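You operate a simulated robot arm through the tools that you are given. There is no shell and no other tool.

You run a simulated two-armed robot. Do the job below in one go: nothing can be reset, and whatever is moved stays where it is left.

TASK
Brush the powder off the belt.
Fine: lower the brush with the belt stopped, run the belt till no powder is left, stop it, lift the brush again.

The check looks at the end state, three seconds after you hand in, the way a careful person would. Anything else that was tipped, shoved, dropped, spilled or broken makes it a failure.

THE ROBOT
Two 7-joint arms with two-finger parallel grippers on one trunk that stands fixed in place. Base frame: the origin is at the foot of the trunk, x ahead of it, y to its left, z up. Readings come in mm, degrees, newtons and seconds.
The left shoulder is at [50, 209, 1196], the right one opposite. With the tool pointing down near the work surface each hand reaches from about 100 to 900 mm from the base axis, measured 20 degrees to its own side. Payload 4.4 kg a hand.
The TCP of each hand is the grasp point between the finger pads, 23 mm short of the fingertips. In the tool frame z runs along the fingers and y along their closing line. Largest opening 94 mm; finger width 38, thickness 10; the body of the gripper, 54 by 96 mm, starts 39 mm behind the TCP.
Orientation is that of the tool frame in the base frame, as a unit quaternion [w, x, y, z]. With the fingers straight down and closing along the base's y, the tool's x points along the base's -x, its y along +y and its z along -z.

THE INTERFACE
- The arms move only by the tool drive_tool. It takes "left_motion", "right_motion" or both (then of equal length, played together; a hand with none holds still); each is a list of rows, each an object (a shift or turn left out is 0, a gripper value left out holds the last) with "travel": the shift along the base's x, y, z in units of 300 mm (1.0 is 300 mm), a list of three; "angular": the turn, a rotation vector about the base's x, y, z in units of 120 degrees (1.0 is 120 degrees), a list of three. In form: [{"travel": [tx, ty, tz], "angular": [ax, ay, az]}, ...]. A call has 1 to 20 rows; each row is the pose to reach, as a shift and turn from the pose commanded when the call began. "left_grip" and "right_grip" are, for a hand that has rows, the closure, from 0 (fully open) to 1 (shut), set as the call begins (left out, the last holds). A call with a number of a shift or a turn outside -1 to 1 is refused whole. A row lasts 0.2 s, in which the tool goes at most 50 mm and 8.6 degrees; a call with a longer step from one row to the next is refused whole, and so is a gripper value outside its range. A pose out of reach is approached as far as the arm can. The call stops where the force on the tool passes 40 N (or 10 N more than at its start, if that is more) or the arm is blocked; 0.2 s more then pass. Each finger travels about 108 mm/s and halts on what it meets, pressing with about 44 N; the grip force reading is that of the motor and also rises with nothing between the fingers. The clock runs only during rows and for 0.2 s after the last one: add rows that repeat a pose to give the fingers time. It gives the time, the measured TCP pose, the force on the tool (base axes), the opening and the grip force at its end, in the units of the frame above (readings bear some noise), with the torque about the TCP (base axes, N m) and any sound that the robot's microphone picked up, and new pictures: "show" is both (left out), scene, wrist or none (wrist: the cameras of the hands that moved).
- Cameras (640 x 400 px; columns grow to the right, rows downward): "scene" is now at [154.6, 27.5, 1380.6]; the picture's right is [0.31, -0.95, 0.00], its down [-0.42, -0.14, -0.90] and it looks along [0.85, 0.28, -0.44] (base axes); focal length 286 px, centre (320, 200). "left" rides on the left gripper at [87, -16, -74] in its tool frame; the picture's right is [0.18, 0.98, 0.00], its down [-0.58, 0.11, -0.81] and it looks along [-0.79, 0.15, 0.59] (tool axes); focal length 243 px, centre (320, 200). "right" rides on the right gripper at [86, 16, -74] in its tool frame; the picture's right is [-0.18, 0.98, 0.00], its down [-0.58, -0.11, -0.81] and it looks along [-0.79, -0.15, 0.59] (tool axes); focal length 243 px, centre (320, 200). There is no depth. A picture from a camera that has moved, and an enlarged one, comes with that camera's place and axes in the base frame and with its lens.
- raise_lower(by): slides the trunk up (or, below 0, down) by that many mm; the arms and the scene camera ride with it, the base frame stays. It gives what a move gives, with no picture.
- pan_tilt(pan, tilt): turns the head with the scene camera to pan (to the left, within 80 degrees either way) and tilt (down, from -29 to 69), counted from straight ahead of the robot. It gives what a move gives, and a new picture of the scene camera.
- zoom(camera, box): a new picture of the part [left, top, right, bottom] of that camera's present view, enlarged. It takes no simulated time.
- job_done(): hands the job in; it is judged then, once.

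Nothing tells you positions but the pictures and the camera data. Unless the task says otherwise, let go and move clear before handing in.

The tools are called after "Emit:" by a JSON object that holds its "fn" and its "kwargs". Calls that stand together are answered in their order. drive_tool: Moves the arms, as the interface text tells. Its arguments: {"type":"object","properties":{"left_motion":{"type":"array"},"left_grip":{"type":"number"},"right_motion":{"type":"array"},"right_grip":{"type":"number"},"show":{"type":"string","enum":["both","scene","wrist","none"]}},"required":[]} The other tools are called the same way: raise_lower (by) moves the trunk up or down; pan_tilt (pan, tilt) turns the head that bears the scene camera; zoom (camera, box) takes an enlarged picture of a part of a camera's view; job_done () hands the job in.

At the start:

```text
t: 0.0
left_ee_pos: [432.7, 401.4, 1213.8]
left_tcp_rot: [0.0, 0.0, 1.0, 0.0]
left_ft_force: [-0.8, -0.6, 0.0]
left_ft_torque: [0.05, -0.01, 0.01]
left_grip_width: 94.2
left_grip_force: 0.0
right_ee_pos: [508.5, -36.9, 1142.3]
right_tcp_rot: [0.0, 0.0, 1.0, 0.0]
right_ft_force: [0.3, 0.2, -0.1]
right_ft_torque: [0.03, -0.01, 0.0]
right_grip_width: 93.9
right_grip_force: 0.0
trunk travel left (down, up): [-275.0, 288.0]
head pan, tilt (commanded): [18.1, 26.4]
```

scene: 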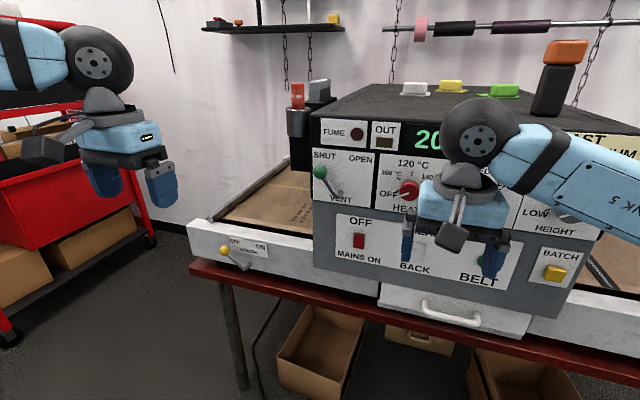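
right: 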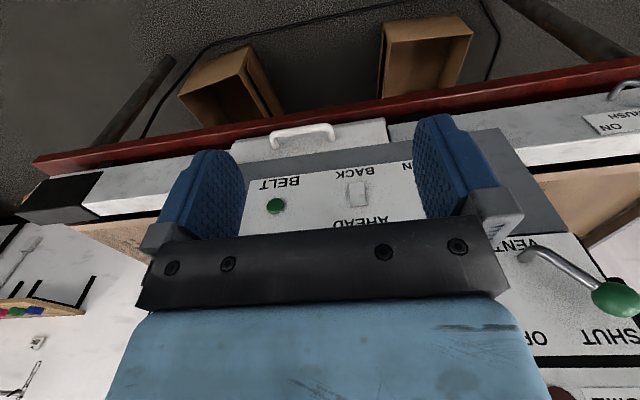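
left: 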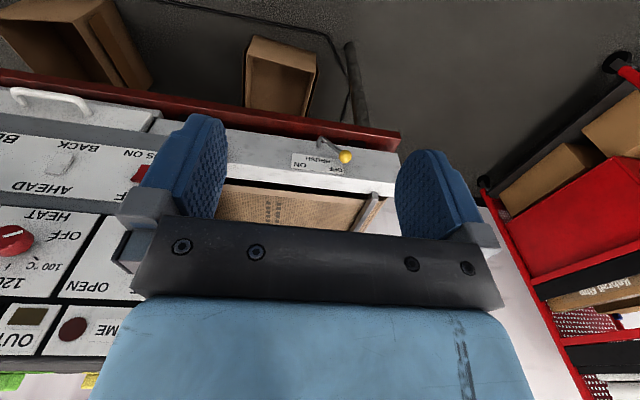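

I see a conveyor machine with a control panel (mains, belt, heat, vent) and an off/on lever at the front left that may be the brush. I'll zoom in on the controls before moving anything.

Emit:
{"fn": "zoom", "kwargs": {"camera": "scene", "box": [180, 170, 340, 270]}}

Emit:
{"fn": "zoom", "kwargs": {"camera": "scene", "box": [310, 100, 630, 300]}}

Emit:
{"fn": "zoom", "kwargs": {"camera": "left", "box": [200, 100, 420, 240]}}

Emit:
{"fn": "zoom", "kwargs": {"camera": "right", "box": [160, 100, 640, 400]}}

```text
4.00 times, centred on (260, 220) of scene
camera zoom: at [154.6, 27.5, 1380.6], right [0.31, -0.95, 0.0], down [-0.42, -0.14, -0.9], along [0.85, 0.28, -0.44], focal length 1144 px, centre (560, 120)
```

zoom: 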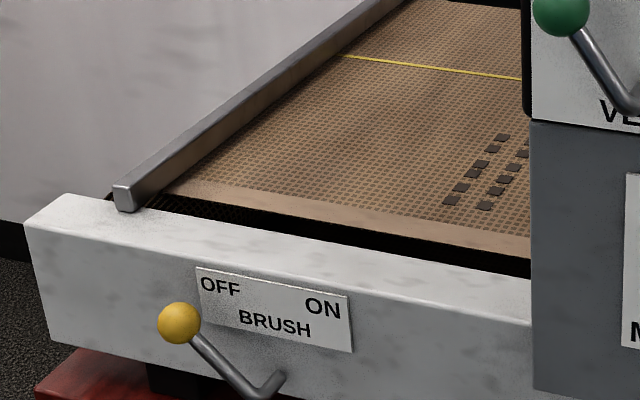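

```text
2.00 times, centred on (470, 200) of scene
camera zoom: at [154.6, 27.5, 1380.6], right [0.31, -0.95, 0.0], down [-0.42, -0.14, -0.9], along [0.85, 0.28, -0.44], focal length 572 px, centre (20, 200)
```

zoom: 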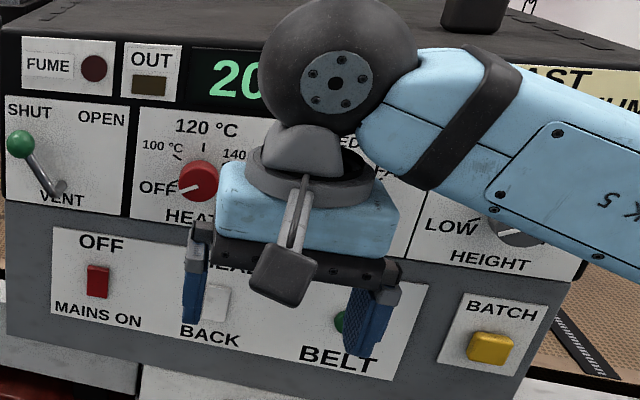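

```text
2.86 times, centred on (310, 170) of left
camera zoom: at [346.1, 386.3, 1288.9], right [-0.19, 0.98, 0.0], down [0.58, 0.11, 0.81], along [0.79, 0.15, -0.59], focal length 693 px, centre (349, 286)
```

zoom: 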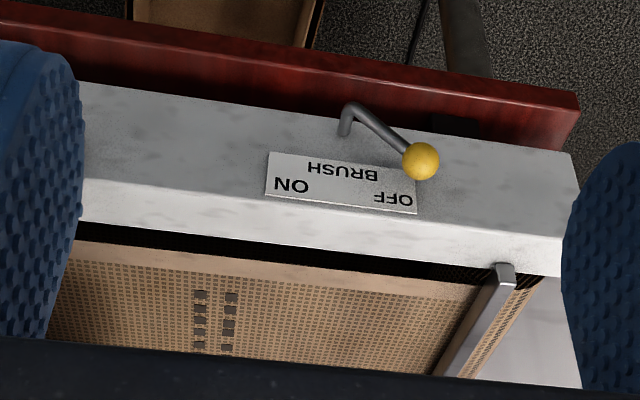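

```text
1.33 times, centred on (400, 250) of right
camera zoom: at [423.0, -23.1, 1217.4], right [0.18, 0.98, 0.0], down [0.58, -0.11, 0.81], along [0.79, -0.15, -0.59], focal length 324 px, centre (213, 133)
```

zoom: 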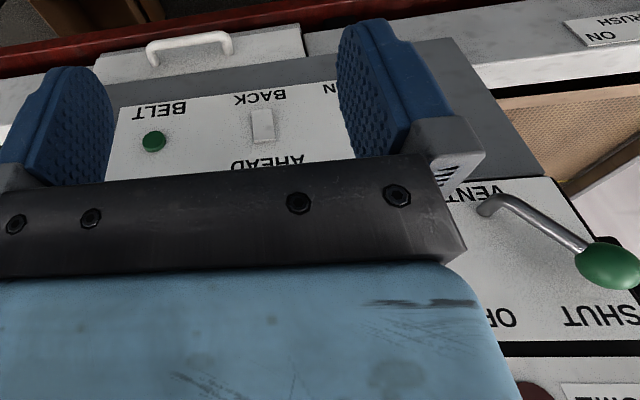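

The brush lever is on the front rail, with OFF left and ON right, and the belt switch (AHEAD/BACK) sits behind the right hand on the panel. I'll turn the head to check the surroundings before moving the arm aside.

Emit:
{"fn": "pan_tilt", "kwargs": {"pan": -25, "tilt": 30}}

```text
t: 1.1
left_ee_pos: [431.9, 401.1, 1214.4]
left_tcp_rot: [0.0, -0.001, 1.0, 0.0]
left_ft_force: [0.7, -0.3, -0.9]
left_ft_torque: [-0.04, 0.01, 0.01]
left_grip_width: 94.1
left_grip_force: 0.0
right_ee_pos: [508.3, -38.3, 1143.0]
right_tcp_rot: [0.0, 0.0, 1.0, -0.001]
right_ft_force: [-0.4, 0.2, 0.5]
right_ft_torque: [-0.01, 0.01, 0.01]
right_grip_width: 94.1
right_grip_force: 0.0
trunk travel left (down, up): [-275.0, 288.0]
head pan, tilt (commanded): [-25.0, 30.0]
camera scene: at [149.4, -39.1, 1374.9], right [-0.42, -0.91, 0.0], down [-0.45, 0.21, -0.87], along [0.79, -0.37, -0.5], focal length 286 px, centre (320, 200)
```

scene: 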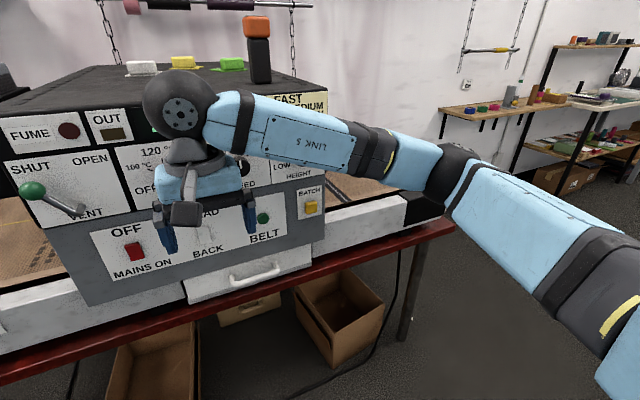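

The space to the right is clear. I'll draw the right hand back from the panel and then move it right.

Emit:
{"fn": "drive_tool", "kwargs": {"right_motion": [{"travel": [-0.15, 0, 0]}, {"travel": [-0.3, 0, 0]}, {"travel": [-0.4, -0.1, 0]}, {"travel": [-0.4, -0.25, 0]}, {"travel": [-0.4, -0.4, 0]}, {"travel": [-0.4, -0.55, 0]}, {"travel": [-0.4, -0.7, 0]}, {"travel": [-0.4, -0.85, 0]}, {"travel": [-0.4, -1.0, 0]}], "show": "scene"}}

Emit:
{"fn": "pan_tilt", "kwargs": {"pan": -5, "tilt": 30}}

```text
t: 3.1
left_ee_pos: [432.5, 402.1, 1214.2]
left_tcp_rot: [0.001, 0.0, 1.0, 0.001]
left_ft_force: [0.1, -0.3, -0.8]
left_ft_torque: [0.02, 0.01, 0.02]
left_grip_width: 94.0
left_grip_force: 0.1
right_ee_pos: [389.3, -339.8, 1144.0]
right_tcp_rot: [0.0, -0.001, 1.0, 0.0]
right_ft_force: [-0.2, -0.5, 0.5]
right_ft_torque: [0.01, -0.02, -0.03]
right_grip_width: 93.9
right_grip_force: 0.1
trunk travel left (down, up): [-275.0, 288.0]
head pan, tilt (commanded): [-25.0, 30.0]
camera scene: at [148.3, -40.4, 1375.1], right [-0.42, -0.91, 0.0], down [-0.45, 0.21, -0.87], along [0.79, -0.37, -0.5], focal length 286 px, centre (320, 200)
```

scene: 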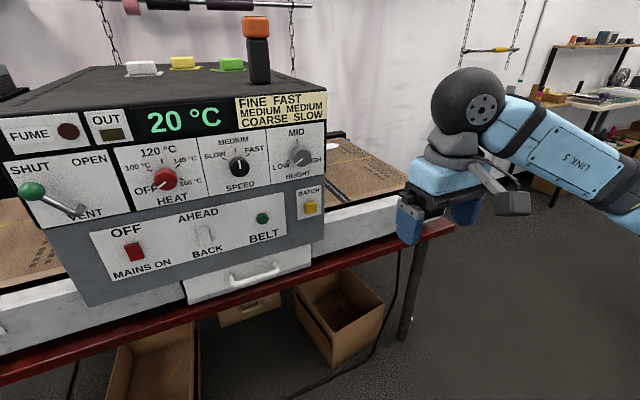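

```text
t: 3.9
left_ee_pos: [433.2, 401.2, 1214.9]
left_tcp_rot: [0.001, -0.002, 1.0, 0.0]
left_ft_force: [-0.9, -0.5, 0.1]
left_ft_torque: [0.0, -0.03, 0.03]
left_grip_width: 94.1
left_grip_force: 0.1
right_ee_pos: [390.5, -335.9, 1144.7]
right_tcp_rot: [-0.001, 0.0, 1.0, 0.0]
right_ft_force: [0.4, 0.4, -0.2]
right_ft_torque: [0.01, 0.01, 0.0]
right_grip_width: 93.8
right_grip_force: 0.2
trunk travel left (down, up): [-275.0, 288.0]
head pan, tilt (commanded): [-5.0, 30.0]
camera scene: at [157.3, -9.2, 1375.0], right [-0.09, -1.0, 0.0], down [-0.5, 0.04, -0.87], along [0.86, -0.08, -0.5], focal length 286 px, centre (320, 200)
```

scene: 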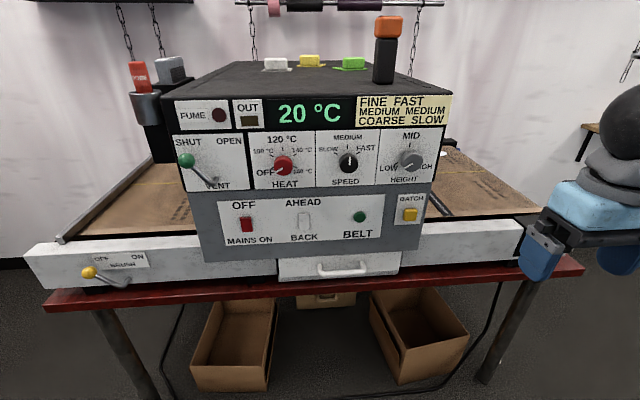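

The panel is now fully visible, including a note reading FINE FAST / MEDIUM MEDIUM / COARSE SLOW beside a speed dial. I'll zoom in on the details and look for the powder.

Emit:
{"fn": "zoom", "kwargs": {"camera": "scene", "box": [160, 90, 320, 190]}}

Emit:
{"fn": "zoom", "kwargs": {"camera": "scene", "box": [300, 90, 460, 190]}}

Emit:
{"fn": "zoom", "kwargs": {"camera": "scene", "box": [200, 180, 440, 290]}}

Emit:
{"fn": "zoom", "kwargs": {"camera": "scene", "box": [20, 150, 210, 300]}}

Emit:
{"fn": "zoom", "kwargs": {"camera": "scene", "box": [420, 130, 580, 280]}}

Emit:
{"fn": "zoom", "kwargs": {"camera": "scene", "box": [120, 0, 440, 110]}}

```text
4.00 times, centred on (240, 140) of scene
camera zoom: at [157.3, -9.2, 1375.0], right [-0.09, -1.0, 0.0], down [-0.5, 0.04, -0.87], along [0.86, -0.08, -0.5], focal length 1144 px, centre (640, 440)
```

zoom: 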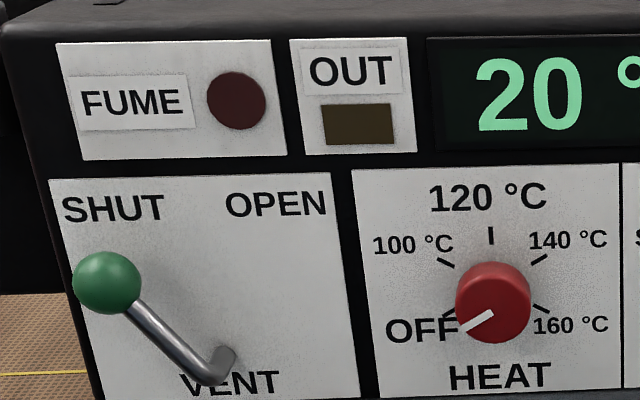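

```text
4.00 times, centred on (380, 140) of scene
camera zoom: at [157.3, -9.2, 1375.0], right [-0.09, -1.0, 0.0], down [-0.5, 0.04, -0.87], along [0.86, -0.08, -0.5], focal length 1144 px, centre (80, 440)
```

zoom: 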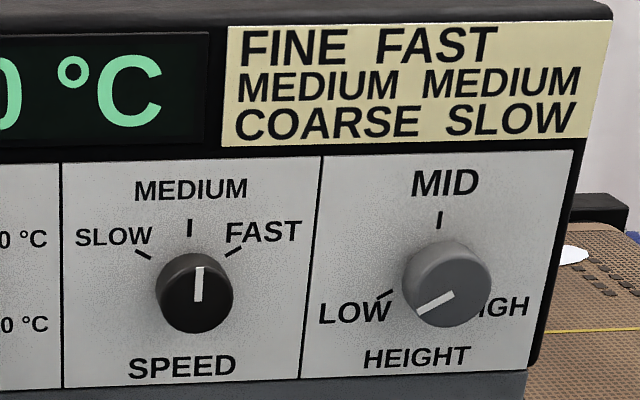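

```text
2.67 times, centred on (320, 235) of scene
camera zoom: at [157.3, -9.2, 1375.0], right [-0.09, -1.0, 0.0], down [-0.5, 0.04, -0.87], along [0.86, -0.08, -0.5], focal length 763 px, centre (320, 107)
```

zoom: 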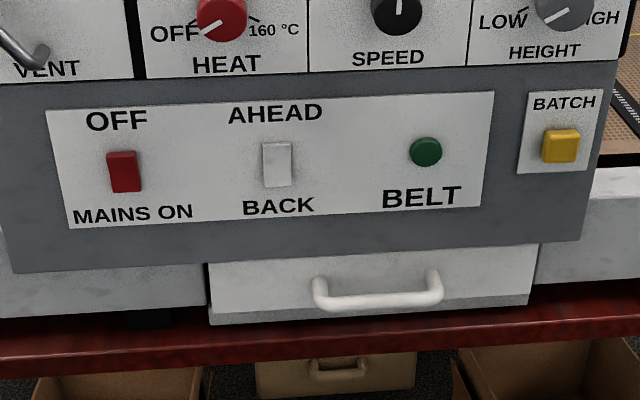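

```text
2.67 times, centred on (115, 225) of scene
camera zoom: at [157.3, -9.2, 1375.0], right [-0.09, -1.0, 0.0], down [-0.5, 0.04, -0.87], along [0.86, -0.08, -0.5], focal length 763 px, centre (867, 133)
```

zoom: 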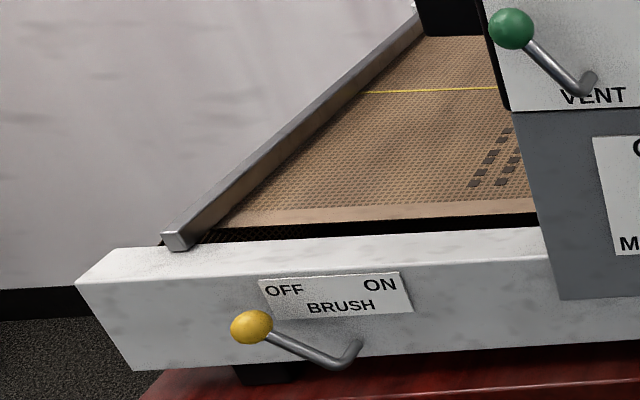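

```text
2.67 times, centred on (500, 205) of scene
camera zoom: at [157.3, -9.2, 1375.0], right [-0.09, -1.0, 0.0], down [-0.5, 0.04, -0.87], along [0.86, -0.08, -0.5], focal length 763 px, centre (-160, 187)
```

zoom: 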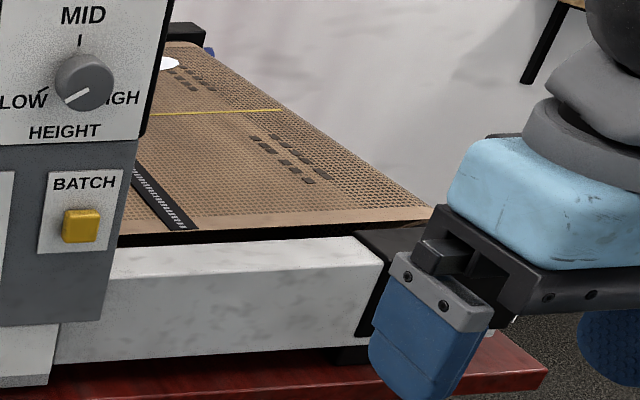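

```text
2.00 times, centred on (280, 55) of scene
camera zoom: at [157.3, -9.2, 1375.0], right [-0.09, -1.0, 0.0], down [-0.5, 0.04, -0.87], along [0.86, -0.08, -0.5], focal length 572 px, centre (400, 490)
```

zoom: 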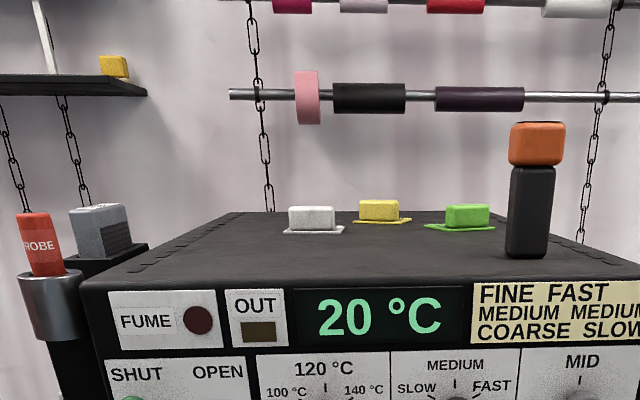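

The speed dial points at MEDIUM, heat is off, the vent is shut and the brush is off. There's a white patch on the belt behind the oven at the right. I'll raise the trunk to see the belt from above and find the brush and the powder.

Emit:
{"fn": "raise_lower", "kwargs": {"by": 280}}

Emit:
{"fn": "pan_tilt", "kwargs": {"pan": -25, "tilt": 35}}

```text
t: 6.8
left_ee_pos: [432.1, 402.3, 1492.9]
left_tcp_rot: [0.0, -0.001, 1.0, -0.001]
left_ft_force: [0.4, -0.1, -0.2]
left_ft_torque: [-0.01, -0.02, 0.02]
left_grip_width: 93.7
left_grip_force: 0.1
right_ee_pos: [390.2, -337.1, 1424.4]
right_tcp_rot: [0.0, 0.0, 1.0, 0.0]
right_ft_force: [-0.5, 0.0, -0.7]
right_ft_torque: [-0.02, -0.01, 0.01]
right_grip_width: 93.8
right_grip_force: 0.1
trunk travel left (down, up): [-555.0, 8.0]
head pan, tilt (commanded): [-5.0, 30.0]
```

```text
t: 7.6
left_ee_pos: [432.4, 402.5, 1493.7]
left_tcp_rot: [0.0, -0.001, 1.0, 0.0]
left_ft_force: [0.2, -0.4, 0.6]
left_ft_torque: [0.03, -0.03, 0.01]
left_grip_width: 93.8
left_grip_force: 0.0
right_ee_pos: [391.1, -338.0, 1424.9]
right_tcp_rot: [0.0, 0.0, 1.0, -0.001]
right_ft_force: [-0.2, 0.5, -0.8]
right_ft_torque: [-0.03, 0.0, 0.0]
right_grip_width: 94.0
right_grip_force: 0.0
trunk travel left (down, up): [-555.0, 8.0]
head pan, tilt (commanded): [-25.0, 35.0]
camera scene: at [147.2, -38.1, 1647.2], right [-0.42, -0.91, 0.0], down [-0.52, 0.24, -0.82], along [0.74, -0.35, -0.57], focal length 286 px, centre (320, 200)
```

scene: 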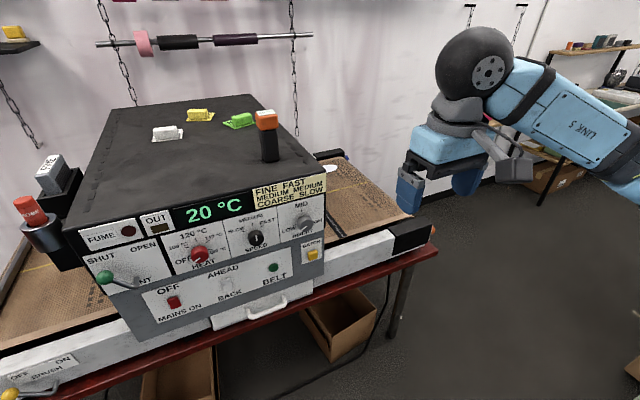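

Emit:
{"fn": "zoom", "kwargs": {"camera": "scene", "box": [280, 130, 460, 260]}}

Emit:
{"fn": "pan_tilt", "kwargs": {"pan": 20, "tilt": 40}}

```text
3.08 times, centred on (370, 195) of scene
camera zoom: at [147.2, -38.1, 1647.2], right [-0.42, -0.91, 0.0], down [-0.52, 0.24, -0.82], along [0.74, -0.35, -0.57], focal length 880 px, centre (166, 215)
```

zoom: 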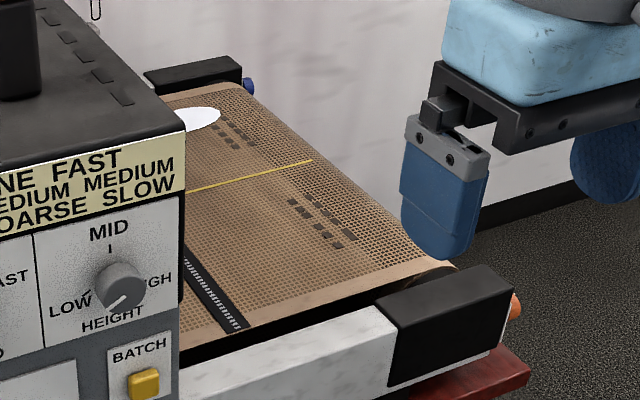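

```text
t: 8.7
left_ee_pos: [432.2, 401.6, 1493.6]
left_tcp_rot: [-0.001, -0.001, 1.0, 0.0]
left_ft_force: [-0.1, 0.6, -0.6]
left_ft_torque: [-0.02, 0.02, 0.01]
left_grip_width: 94.1
left_grip_force: 0.0
right_ee_pos: [390.3, -336.9, 1423.8]
right_tcp_rot: [0.0, 0.0, 1.0, 0.0]
right_ft_force: [-0.7, -0.6, 0.1]
right_ft_torque: [0.04, -0.02, 0.01]
right_grip_width: 93.9
right_grip_force: 0.0
trunk travel left (down, up): [-555.0, 8.0]
head pan, tilt (commanded): [20.0, 40.0]
camera scene: at [147.3, 28.0, 1639.6], right [0.34, -0.94, 0.0], down [-0.6, -0.22, -0.77], along [0.72, 0.26, -0.64], focal length 286 px, centre (320, 200)
```

scene: 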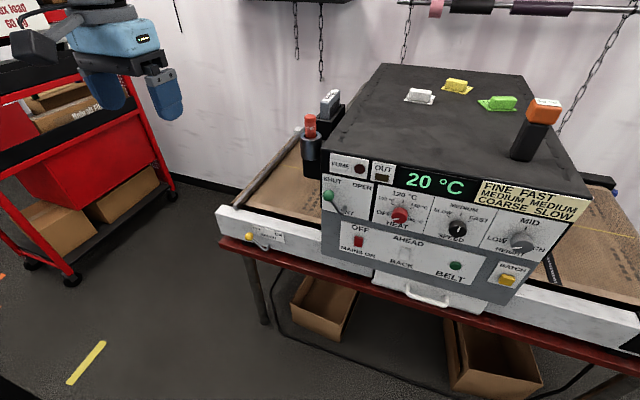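

Emit:
{"fn": "zoom", "kwargs": {"camera": "scene", "box": [210, 80, 370, 260]}}

Emit:
{"fn": "zoom", "kwargs": {"camera": "scene", "box": [320, 150, 560, 320]}}

Emit:
{"fn": "drive_tool", "kwargs": {"left_motion": [{"travel": [0, 0.1, -0.1]}, {"travel": [0, 0.1, -0.1]}], "show": "wrist"}}

```text
2.22 times, centred on (290, 170) of scene
camera zoom: at [147.3, 28.0, 1639.6], right [0.34, -0.94, 0.0], down [-0.6, -0.22, -0.77], along [0.72, 0.26, -0.64], focal length 636 px, centre (387, 267)
```

zoom: 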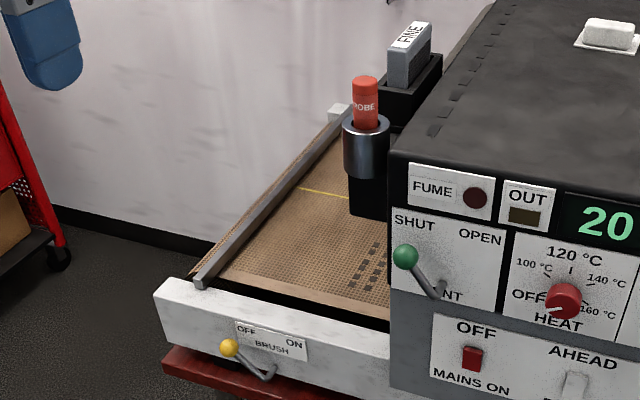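

```text
2.35 times, centred on (440, 235) of scene
camera zoom: at [147.3, 28.0, 1639.6], right [0.34, -0.94, 0.0], down [-0.6, -0.22, -0.77], along [0.72, 0.26, -0.64], focal length 673 px, centre (38, 118)
```

zoom: 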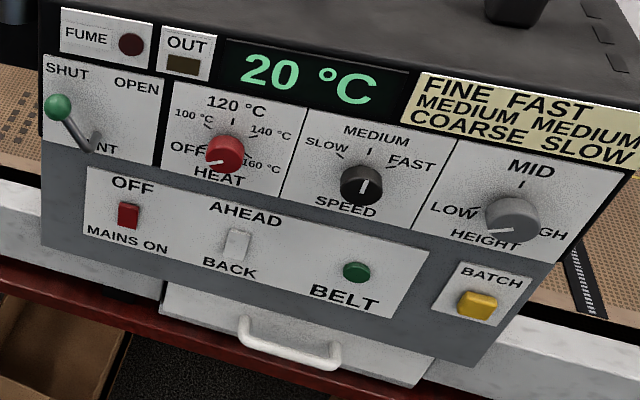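

```text
t: 9.3
left_ee_pos: [431.4, 431.6, 1465.0]
left_tcp_rot: [0.0, 0.0, 1.0, 0.0]
left_ft_force: [-0.2, 0.5, -0.1]
left_ft_torque: [0.03, -0.04, -0.03]
left_grip_width: 94.2
left_grip_force: 0.1
right_ee_pos: [389.9, -337.6, 1424.3]
right_tcp_rot: [0.0, 0.0, 1.0, -0.001]
right_ft_force: [-0.1, 0.6, 0.0]
right_ft_torque: [0.01, 0.01, 0.0]
right_grip_width: 93.8
right_grip_force: 0.1
trunk travel left (down, up): [-555.0, 8.0]
head pan, tilt (commanded): [20.0, 40.0]
camera left: at [344.9, 416.5, 1539.7], right [-0.18, 0.98, 0.0], down [0.58, 0.11, 0.81], along [0.79, 0.15, -0.59], focal length 243 px, centre (320, 200)
```

left: 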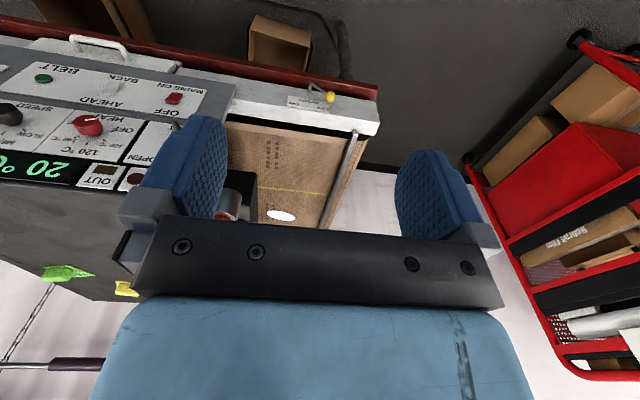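

The brush is the silver bar across the left end of the belt, and its lever is at about [736, 521, 858]. The powder shows as white patches on both sides of the oven. The panel face is near x=750, with its lower row near z=975. I'll lower the trunk again and bring the right wrist camera closer to read the switches.

Emit:
{"fn": "raise_lower", "kwargs": {"by": -280}}

Emit:
{"fn": "drive_tool", "kwargs": {"right_motion": [{"travel": [0, 0.16, 0]}, {"travel": [0, 0.32, 0]}, {"travel": [0, 0.48, 0]}, {"travel": [0, 0.64, 0]}, {"travel": [0.1, 0.76, 0]}, {"travel": [0.2, 0.86, 0]}, {"travel": [0.3, 0.96, 0]}, {"travel": [0.3, 1.0, 0]}], "show": "wrist"}}

```text
t: 12.1
left_ee_pos: [431.2, 431.2, 1183.8]
left_tcp_rot: [0.0, -0.001, 1.0, 0.0]
left_ft_force: [-1.0, -0.7, -0.5]
left_ft_torque: [0.0, 0.02, -0.01]
left_grip_width: 93.8
left_grip_force: 0.0
right_ee_pos: [389.4, -338.2, 1144.5]
right_tcp_rot: [0.001, 0.0, 1.0, 0.001]
right_ft_force: [-0.1, 0.6, 0.1]
right_ft_torque: [0.02, -0.01, 0.03]
right_grip_width: 94.1
right_grip_force: 0.0
trunk travel left (down, up): [-275.0, 288.0]
head pan, tilt (commanded): [20.0, 40.0]
```

```text
t: 13.9
left_ee_pos: [429.9, 431.6, 1184.8]
left_tcp_rot: [0.0, 0.0, 1.0, -0.001]
left_ft_force: [-0.6, 0.0, 0.5]
left_ft_torque: [-0.03, 0.0, -0.02]
left_grip_width: 93.9
left_grip_force: 0.1
right_ee_pos: [479.9, -35.7, 1144.4]
right_tcp_rot: [0.001, 0.0, 1.0, 0.0]
right_ft_force: [0.1, 0.5, -0.2]
right_ft_torque: [0.01, -0.02, 0.01]
right_grip_width: 94.1
right_grip_force: 0.0
trunk travel left (down, up): [-275.0, 288.0]
head pan, tilt (commanded): [20.0, 40.0]
camera right: at [393.2, -20.2, 1218.2], right [0.18, 0.98, 0.0], down [0.58, -0.11, 0.81], along [0.79, -0.15, -0.59], focal length 243 px, centre (320, 200)
```

right: 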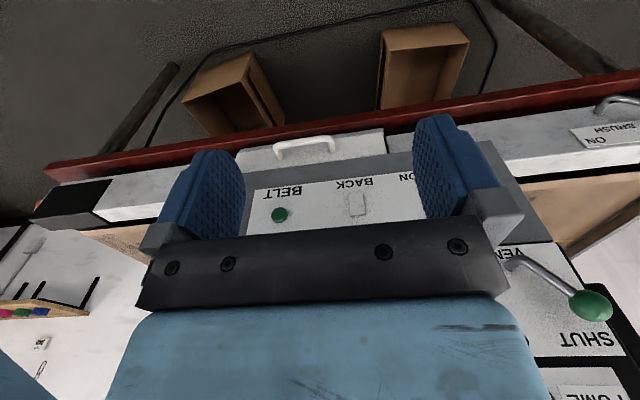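

I'll tilt the right hand 45° forward and lower it in front of the panel, so its camera looks straight at the switches.

Emit:
{"fn": "drive_tool", "kwargs": {"right_motion": [{"travel": [0.05, -0.02, -0.08], "angular": [0, -0.0625, 0]}, {"travel": [0.1, -0.04, -0.16], "angular": [0, -0.125, 0]}, {"travel": [0.15, -0.06, -0.24], "angular": [0, -0.1875, 0]}, {"travel": [0.2, -0.08, -0.32], "angular": [0, -0.25, 0]}, {"travel": [0.25, -0.08, -0.4], "angular": [0, -0.3125, 0]}, {"travel": [0.3, -0.08, -0.48], "angular": [0, -0.375, 0]}], "show": "both"}}

```text
t: 15.3
left_ee_pos: [431.8, 431.3, 1184.7]
left_tcp_rot: [0.0, 0.0, 1.0, 0.0]
left_ft_force: [0.3, 0.1, -0.3]
left_ft_torque: [-0.02, -0.01, -0.01]
left_grip_width: 94.1
left_grip_force: 0.1
right_ee_pos: [569.9, -61.6, 1002.0]
right_tcp_rot: [0.383, 0.0, 0.924, 0.001]
right_ft_force: [0.8, -0.2, -0.2]
right_ft_torque: [0.02, -0.03, 0.02]
right_grip_width: 94.2
right_grip_force: 0.1
trunk travel left (down, up): [-275.0, 288.0]
head pan, tilt (commanded): [20.0, 40.0]
camera scene: at [147.7, 27.9, 1359.6], right [0.34, -0.94, 0.0], down [-0.6, -0.22, -0.77], along [0.72, 0.26, -0.64], focal length 286 px, centre (320, 200)
camera right: at [455.8, -47.0, 992.7], right [0.13, 0.98, 0.13], down [-0.16, -0.11, 0.98], along [0.98, -0.15, 0.14], focal length 243 px, centre (320, 200)
```

scene: 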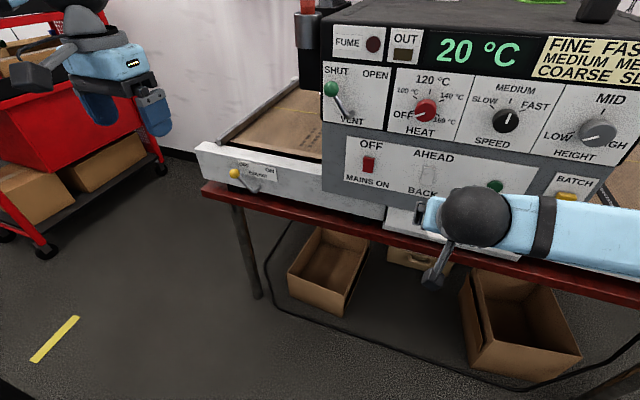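
right: 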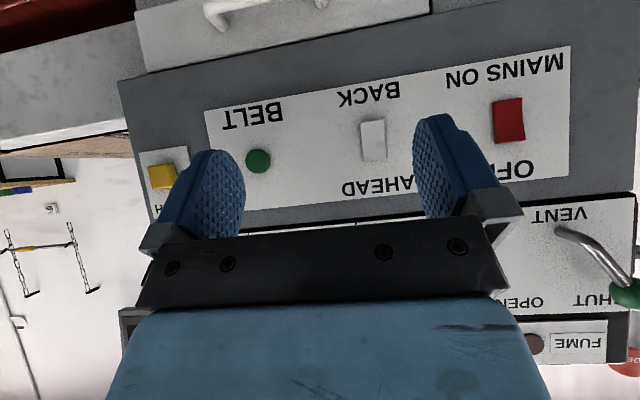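

Emit:
{"fn": "zoom", "kwargs": {"camera": "right", "box": [330, 70, 430, 200]}}

Emit:
{"fn": "zoom", "kwargs": {"camera": "right", "box": [450, 60, 570, 190]}}

Emit:
{"fn": "zoom", "kwargs": {"camera": "right", "box": [130, 80, 310, 210]}}

Emit:
{"fn": "zoom", "kwargs": {"camera": "scene", "box": [190, 140, 310, 215]}}

Emit:
{"fn": "zoom", "kwargs": {"camera": "scene", "box": [340, 130, 460, 205]}}

```text
3.08 times, centred on (380, 135) of right
camera zoom: at [455.8, -47.0, 992.7], right [0.13, 0.98, 0.13], down [-0.16, -0.11, 0.98], along [0.98, -0.15, 0.14], focal length 746 px, centre (135, 400)
```

zoom: 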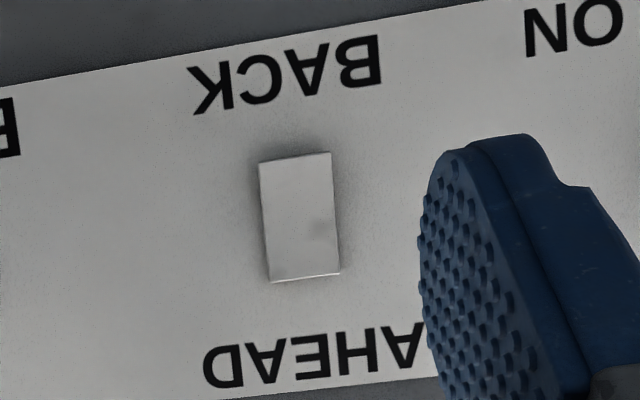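

```text
3.08 times, centred on (510, 125) of right
camera zoom: at [455.8, -47.0, 992.7], right [0.13, 0.98, 0.13], down [-0.16, -0.11, 0.98], along [0.98, -0.15, 0.14], focal length 746 px, centre (-265, 431)
```

zoom: 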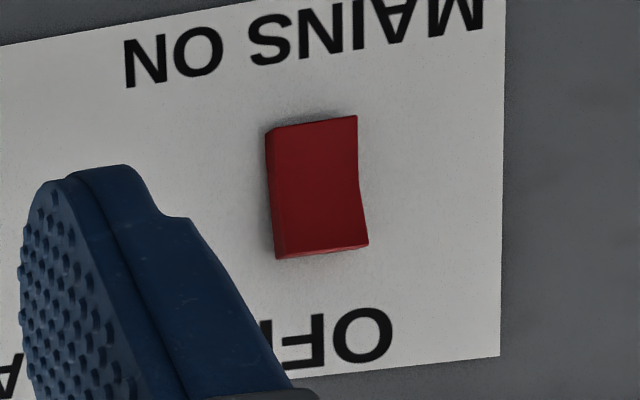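

```text
3.08 times, centred on (220, 145) of right
camera zoom: at [455.8, -47.0, 992.7], right [0.13, 0.98, 0.13], down [-0.16, -0.11, 0.98], along [0.98, -0.15, 0.14], focal length 746 px, centre (628, 369)
```

zoom: 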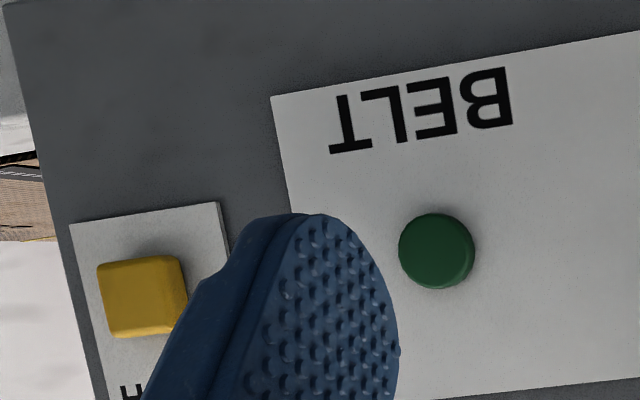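

```text
5.33 times, centred on (250, 178) of scene
camera zoom: at [147.7, 27.9, 1359.6], right [0.34, -0.94, 0.0], down [-0.6, -0.22, -0.77], along [0.72, 0.26, -0.64], focal length 1525 px, centre (693, 320)
```

zoom: 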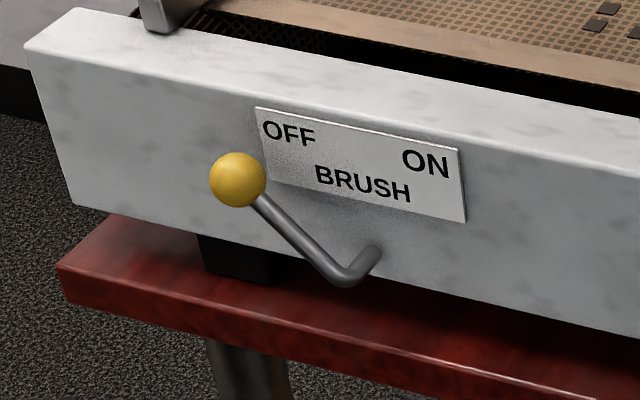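

```text
5.33 times, centred on (400, 168) of scene
camera zoom: at [147.7, 27.9, 1359.6], right [0.34, -0.94, 0.0], down [-0.6, -0.22, -0.77], along [0.72, 0.26, -0.64], focal length 1525 px, centre (-107, 373)
```

zoom: 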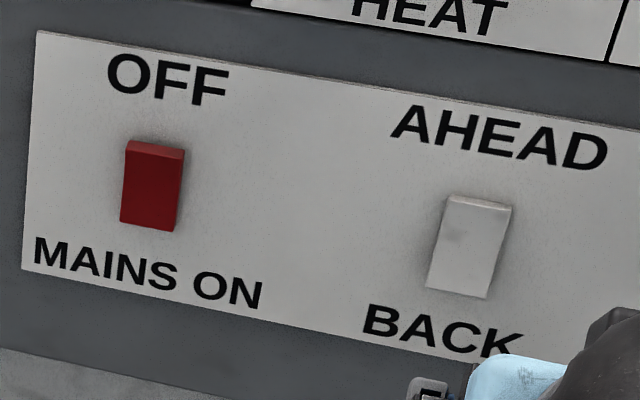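

Emit:
{"fn": "zoom", "kwargs": {"camera": "right", "box": [355, 112, 395, 168]}}

Emit:
{"fn": "zoom", "kwargs": {"camera": "scene", "box": [410, 160, 450, 190]}}

Emit:
{"fn": "zoom", "kwargs": {"camera": "scene", "box": [350, 150, 390, 180]}}

Emit:
{"fn": "zoom", "kwargs": {"camera": "right", "box": [485, 90, 535, 150]}}

```text
7.14 times, centred on (375, 140) of right
camera zoom: at [455.8, -47.0, 992.7], right [0.13, 0.98, 0.13], down [-0.16, -0.11, 0.98], along [0.98, -0.15, 0.14], focal length 1733 px, centre (-73, 629)
```

zoom: 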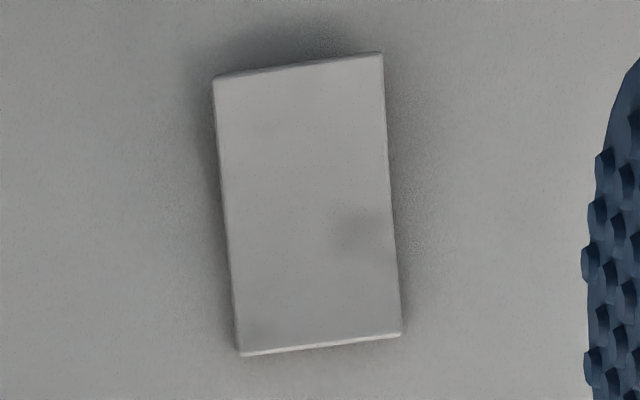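

```text
13.33 times, centred on (430, 175) of scene
camera zoom: at [147.7, 27.9, 1359.6], right [0.34, -0.94, 0.0], down [-0.6, -0.22, -0.77], along [0.72, 0.26, -0.64], focal length 3813 px, centre (-1147, 533)
```

zoom: 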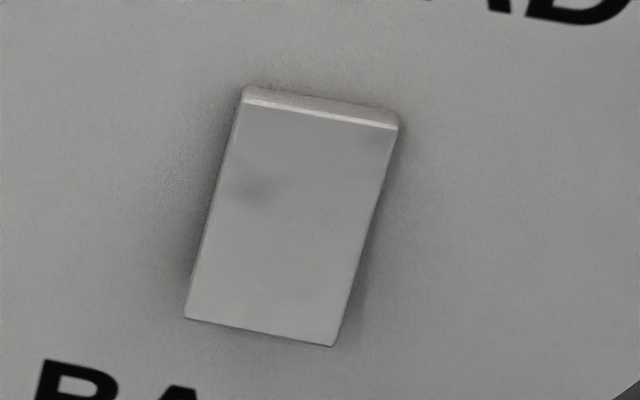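

```text
13.33 times, centred on (370, 165) of scene
camera zoom: at [147.7, 27.9, 1359.6], right [0.34, -0.94, 0.0], down [-0.6, -0.22, -0.77], along [0.72, 0.26, -0.64], focal length 3813 px, centre (-347, 667)
```

zoom: 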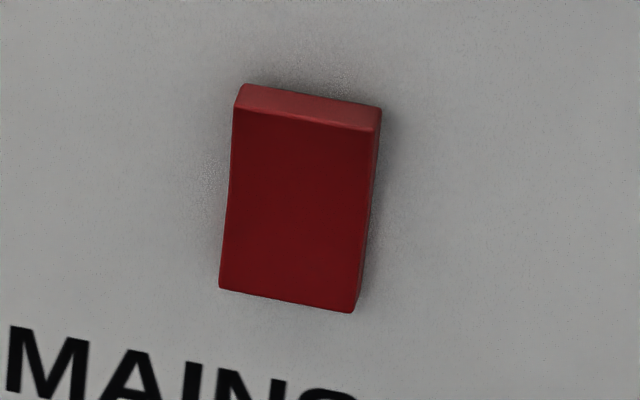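

```text
6.67 times, centred on (510, 120) of right
camera zoom: at [455.8, -47.0, 992.7], right [0.13, 0.98, 0.13], down [-0.16, -0.11, 0.98], along [0.98, -0.15, 0.14], focal length 1618 px, centre (-947, 733)
```

zoom: 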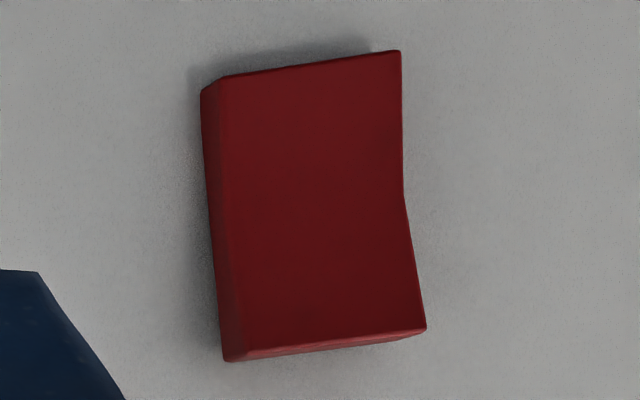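

Mains is on, because the red rocker is pressed at its lower half, and the white AHEAD/BACK rocker looks neutral. The lever pivot is near [767, 456, 806], with the yellow knob about 80 mm from it at OFF. I'll bring the left hand, open and tilted 45°, in front of the lever to take a closer look.

Emit:
{"fn": "drive_tool", "kwargs": {"left_motion": [{"travel": [0.05, 0.02, -0.12], "angular": [0, -0.046875, 0]}, {"travel": [0.1, 0.04, -0.24], "angular": [0, -0.09375, 0]}, {"travel": [0.15, 0.06, -0.36], "angular": [0, -0.140625, 0]}, {"travel": [0.2, 0.08, -0.48], "angular": [0, -0.1875, 0]}, {"travel": [0.25, 0.1, -0.6], "angular": [0, -0.234375, 0]}, {"travel": [0.3, 0.12, -0.72], "angular": [0, -0.28125, 0]}, {"travel": [0.38, 0.15, -0.84], "angular": [0, -0.328125, 0]}, {"travel": [0.46, 0.187, -0.96], "angular": [0, -0.375, 0]}], "left_grip": 0}}

```text
t: 17.1
left_ee_pos: [569.9, 491.7, 899.9]
left_tcp_rot: [0.382, -0.001, 0.924, -0.001]
left_ft_force: [0.0, 0.0, -0.2]
left_ft_torque: [-0.01, -0.01, 0.03]
left_grip_width: 93.9
left_grip_force: 0.0
right_ee_pos: [570.4, -59.9, 1002.5]
right_tcp_rot: [0.383, -0.001, 0.924, 0.0]
right_ft_force: [0.2, 0.0, 0.3]
right_ft_torque: [0.01, 0.01, 0.0]
right_grip_width: 93.8
right_grip_force: 0.0
trunk travel left (down, up): [-275.0, 288.0]
head pan, tilt (commanded): [20.0, 40.0]
camera scene: at [148.0, 29.2, 1359.5], right [0.34, -0.94, 0.0], down [-0.6, -0.22, -0.77], along [0.72, 0.26, -0.64], focal length 286 px, centre (320, 200)
camera left: at [456.6, 475.4, 890.9], right [-0.13, 0.98, -0.13], down [-0.16, 0.11, 0.98], along [0.98, 0.15, 0.14], focal length 243 px, centre (320, 200)
```

scene: 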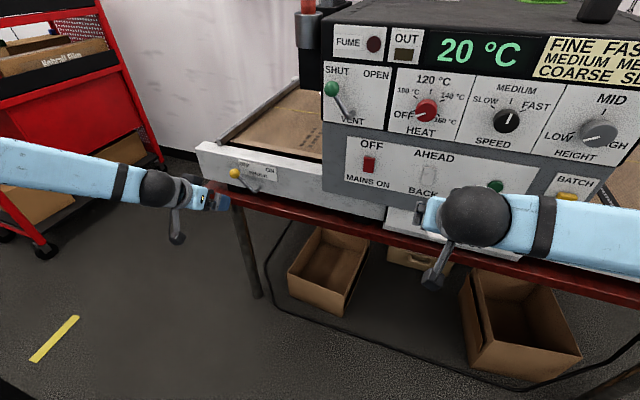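
left: 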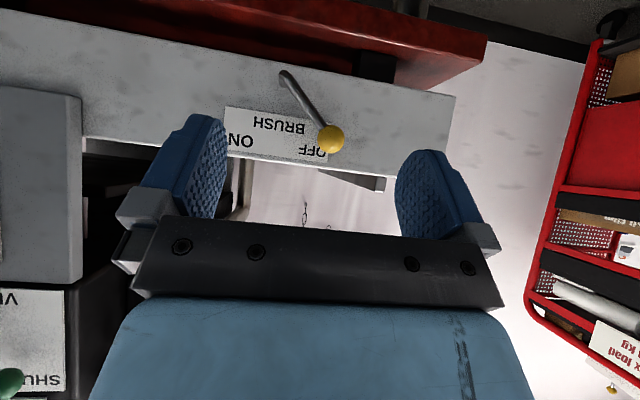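

The closer view puts the knob at [733, 521, 861] and the pivot near y=463, z=802. I'll move the open fingers forward so they straddle the knob.

Emit:
{"fn": "drive_tool", "kwargs": {"left_motion": [{"travel": [0.12, 0.03, -0.1]}, {"travel": [0.24, 0.03, -0.1]}, {"travel": [0.36, 0.03, -0.1]}, {"travel": [0.44, 0.03, -0.1]}, {"travel": [0.5, 0.03, -0.1]}, {"travel": [0.5, 0.03, -0.1]}]}}

```text
t: 18.5
left_ee_pos: [718.2, 498.0, 870.7]
left_tcp_rot: [0.383, -0.001, 0.924, 0.0]
left_ft_force: [-1.1, 0.6, -0.4]
left_ft_torque: [-0.01, 0.02, 0.02]
left_grip_width: 94.4
left_grip_force: 0.1
left hand out of reach, approached as far as the arm can: row 5, 6
right_ee_pos: [568.6, -61.7, 1001.9]
right_tcp_rot: [0.383, 0.001, 0.924, -0.001]
right_ft_force: [0.6, -0.3, 0.6]
right_ft_torque: [0.01, -0.01, 0.02]
right_grip_width: 94.4
right_grip_force: 0.1
trunk travel left (down, up): [-275.0, 288.0]
head pan, tilt (commanded): [20.0, 40.0]
camera scene: at [147.2, 28.1, 1359.6], right [0.34, -0.94, 0.0], down [-0.6, -0.22, -0.77], along [0.72, 0.26, -0.64], focal length 286 px, centre (320, 200)
camera left: at [604.4, 483.5, 863.1], right [-0.13, 0.98, -0.13], down [-0.16, 0.11, 0.98], along [0.98, 0.15, 0.14], focal length 243 px, centre (320, 200)
```

scene: 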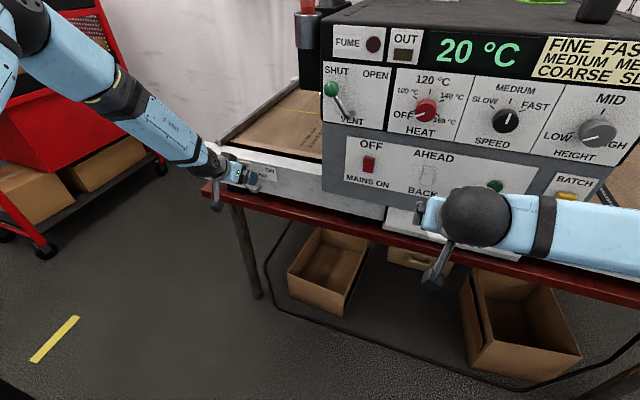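
left: 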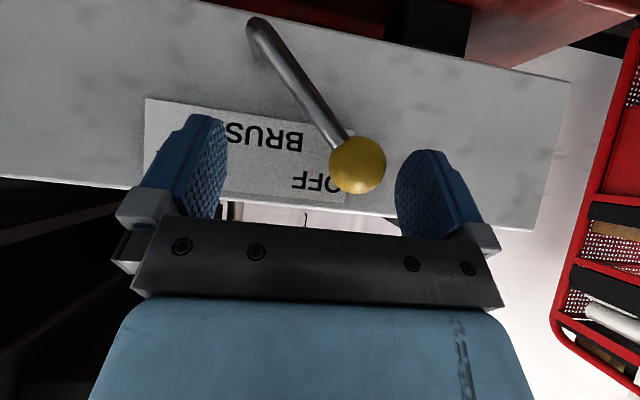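

The knob sits between the fingers, 23 mm ahead of the left pad plane. I'll push it along its arc from OFF over the top to ON with the left finger.

Emit:
{"fn": "drive_tool", "kwargs": {"left_motion": [{"travel": [0.01, -0.013, -0.02]}, {"travel": [0.015, -0.027, -0.027]}, {"travel": [0.015, -0.055, -0.01]}, {"travel": [0.015, -0.083, 0.013]}, {"travel": [0.015, -0.117, 0.03]}, {"travel": [0.015, -0.15, 0.04]}, {"travel": [0.015, -0.185, 0.047]}, {"travel": [0.015, -0.22, 0.05]}, {"travel": [0.015, -0.255, 0.047]}, {"travel": [0.015, -0.29, 0.04]}, {"travel": [0.015, -0.325, 0.03]}, {"travel": [0.015, -0.357, 0.02]}, {"travel": [0.015, -0.385, 0.01]}, {"travel": [0.015, -0.407, 0.003]}, {"travel": [0.015, -0.407, 0.003]}]}}

```text
t: 21.7
left_ee_pos: [706.7, 382.2, 889.0]
left_tcp_rot: [0.382, 0.0, 0.924, -0.001]
left_ft_force: [-0.5, 0.6, -0.6]
left_ft_torque: [0.02, 0.0, 0.0]
left_grip_width: 94.1
left_grip_force: 0.1
left hand out of reach, approached as far as the arm can: row 1, 2, 3, 10, 11, 12, 13, 14, 15
right_ee_pos: [569.1, -62.7, 1002.4]
right_tcp_rot: [0.382, 0.0, 0.924, 0.0]
right_ft_force: [0.6, -0.2, -0.3]
right_ft_torque: [-0.04, 0.0, 0.01]
right_grip_width: 93.9
right_grip_force: 0.0
trunk travel left (down, up): [-275.0, 288.0]
head pan, tilt (commanded): [20.0, 40.0]
camera scene: at [147.2, 27.9, 1359.6], right [0.34, -0.94, 0.0], down [-0.6, -0.22, -0.77], along [0.72, 0.26, -0.64], focal length 286 px, centre (320, 200)
camera left: at [594.0, 367.5, 881.7], right [-0.13, 0.98, -0.13], down [-0.16, 0.11, 0.98], along [0.98, 0.15, 0.14], focal length 243 px, centre (320, 200)
```

scene: 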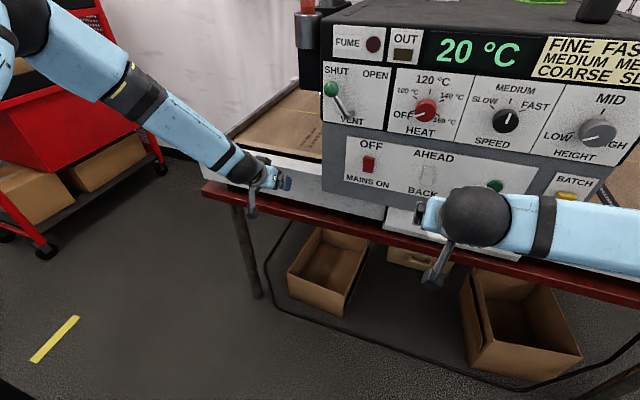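
left: 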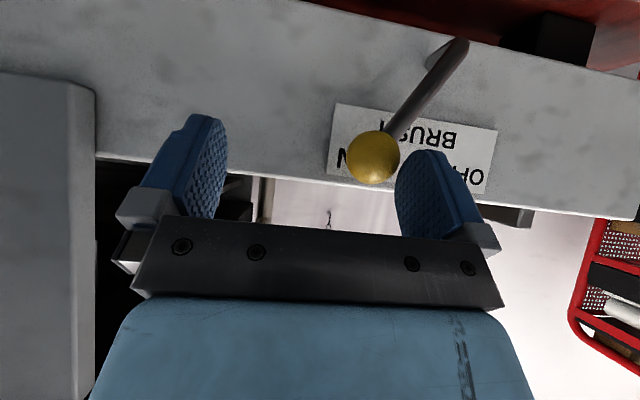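

The lever has passed the top and is about 33° towards ON, but the arm reached its limit. I'll back the hand off, reduce the tilt to about 20° for more reach, and finish the push.

Emit:
{"fn": "drive_tool", "kwargs": {"left_motion": [{"travel": [-0.1, 0.03, 0]}, {"travel": [-0.25, 0.05, 0]}, {"travel": [-0.3, 0.05, 0], "angular": [0, 0.07, 0]}, {"travel": [-0.3, 0.05, 0], "angular": [0, 0.14, 0]}, {"travel": [-0.3, 0.05, 0], "angular": [0, 0.208, 0]}, {"travel": [-0.3, 0.05, 0], "angular": [0, 0.208, 0]}]}}

```text
t: 23.1
left_ee_pos: [620.2, 399.5, 889.6]
left_tcp_rot: [0.174, 0.0, 0.985, 0.0]
left_ft_force: [-0.3, -0.1, -0.1]
left_ft_torque: [-0.01, 0.03, -0.01]
left_grip_width: 93.9
left_grip_force: 0.0
right_ee_pos: [568.2, -63.2, 1001.1]
right_tcp_rot: [0.383, 0.0, 0.924, 0.0]
right_ft_force: [-0.1, 0.0, -0.4]
right_ft_torque: [0.03, -0.03, 0.04]
right_grip_width: 94.1
right_grip_force: 0.1
trunk travel left (down, up): [-275.0, 288.0]
head pan, tilt (commanded): [20.0, 40.0]
camera scene: at [147.2, 27.9, 1359.6], right [0.34, -0.94, 0.0], down [-0.6, -0.22, -0.77], along [0.72, 0.26, -0.64], focal length 286 px, centre (320, 200)
camera left: at [513.0, 384.3, 931.6], right [-0.17, 0.98, -0.06], down [0.27, 0.11, 0.96], along [0.95, 0.15, -0.28], focal length 243 px, centre (320, 200)
```

scene: 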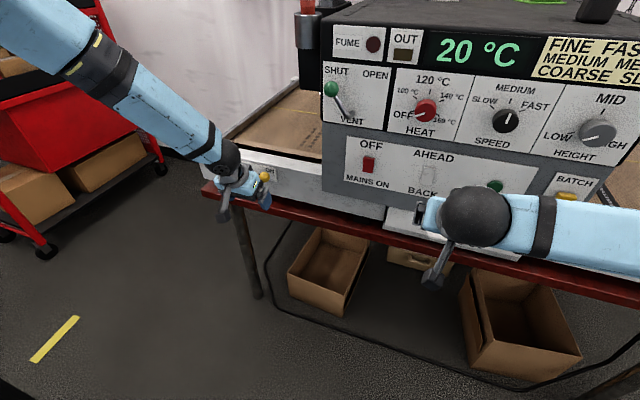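
left: 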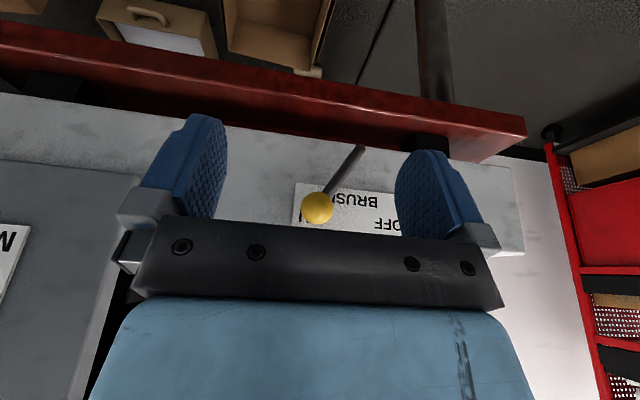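

The knob is at about [733, 417, 875]. I'll move forward again with the reduced tilt and push the rest of the way to ON.

Emit:
{"fn": "drive_tool", "kwargs": {"left_motion": [{"travel": [0.1, 0, -0.01]}, {"travel": [0.2, 0, -0.02]}, {"travel": [0.28, 0, -0.025]}, {"travel": [0.34, 0, -0.025]}, {"travel": [0.34, -0.02, -0.025]}, {"travel": [0.34, -0.04, -0.025]}, {"travel": [0.34, -0.055, -0.035]}, {"travel": [0.34, -0.07, -0.045]}, {"travel": [0.34, -0.085, -0.059]}, {"travel": [0.34, -0.1, -0.065]}, {"travel": [0.34, -0.11, -0.065]}, {"travel": [0.34, -0.11, -0.065]}]}}

```text
t: 25.7
left_ee_pos: [700.3, 376.0, 895.7]
left_tcp_rot: [0.174, 0.0, 0.985, -0.001]
left_ft_force: [0.6, 0.3, 1.5]
left_ft_torque: [0.0, -0.01, 0.03]
left_grip_width: 93.8
left_grip_force: 0.1
left hand out of reach, approached as far as the arm can: row 3, 4, 5, 6, 7, 8, 9, 10, 11, 12
right_ee_pos: [568.3, -61.6, 1001.8]
right_tcp_rot: [0.383, 0.001, 0.924, 0.0]
right_ft_force: [1.2, -0.4, -1.1]
right_ft_torque: [0.01, -0.02, 0.02]
right_grip_width: 94.2
right_grip_force: 0.1
trunk travel left (down, up): [-275.0, 288.0]
head pan, tilt (commanded): [20.0, 40.0]
camera scene: at [147.2, 27.9, 1359.6], right [0.34, -0.94, 0.0], down [-0.6, -0.22, -0.77], along [0.72, 0.26, -0.64], focal length 286 px, centre (320, 200)
camera left: at [593.8, 361.2, 937.0], right [-0.17, 0.98, -0.06], down [0.27, 0.11, 0.96], along [0.95, 0.15, -0.28], focal length 243 px, centre (320, 200)
```

scene: 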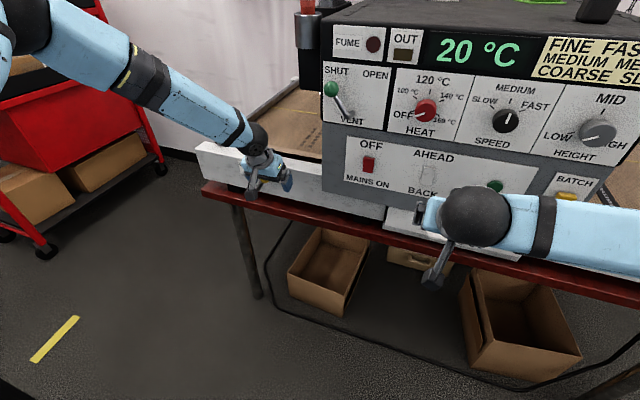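
left: 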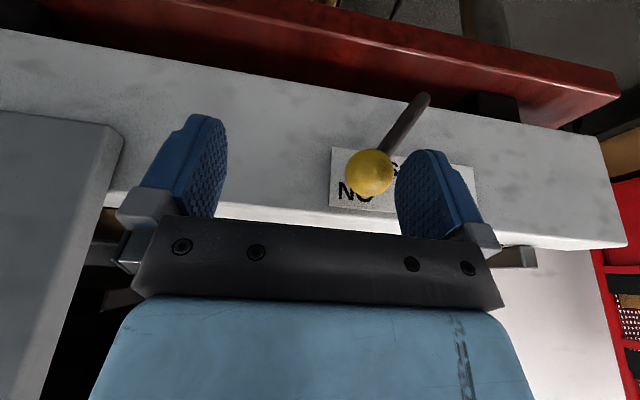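

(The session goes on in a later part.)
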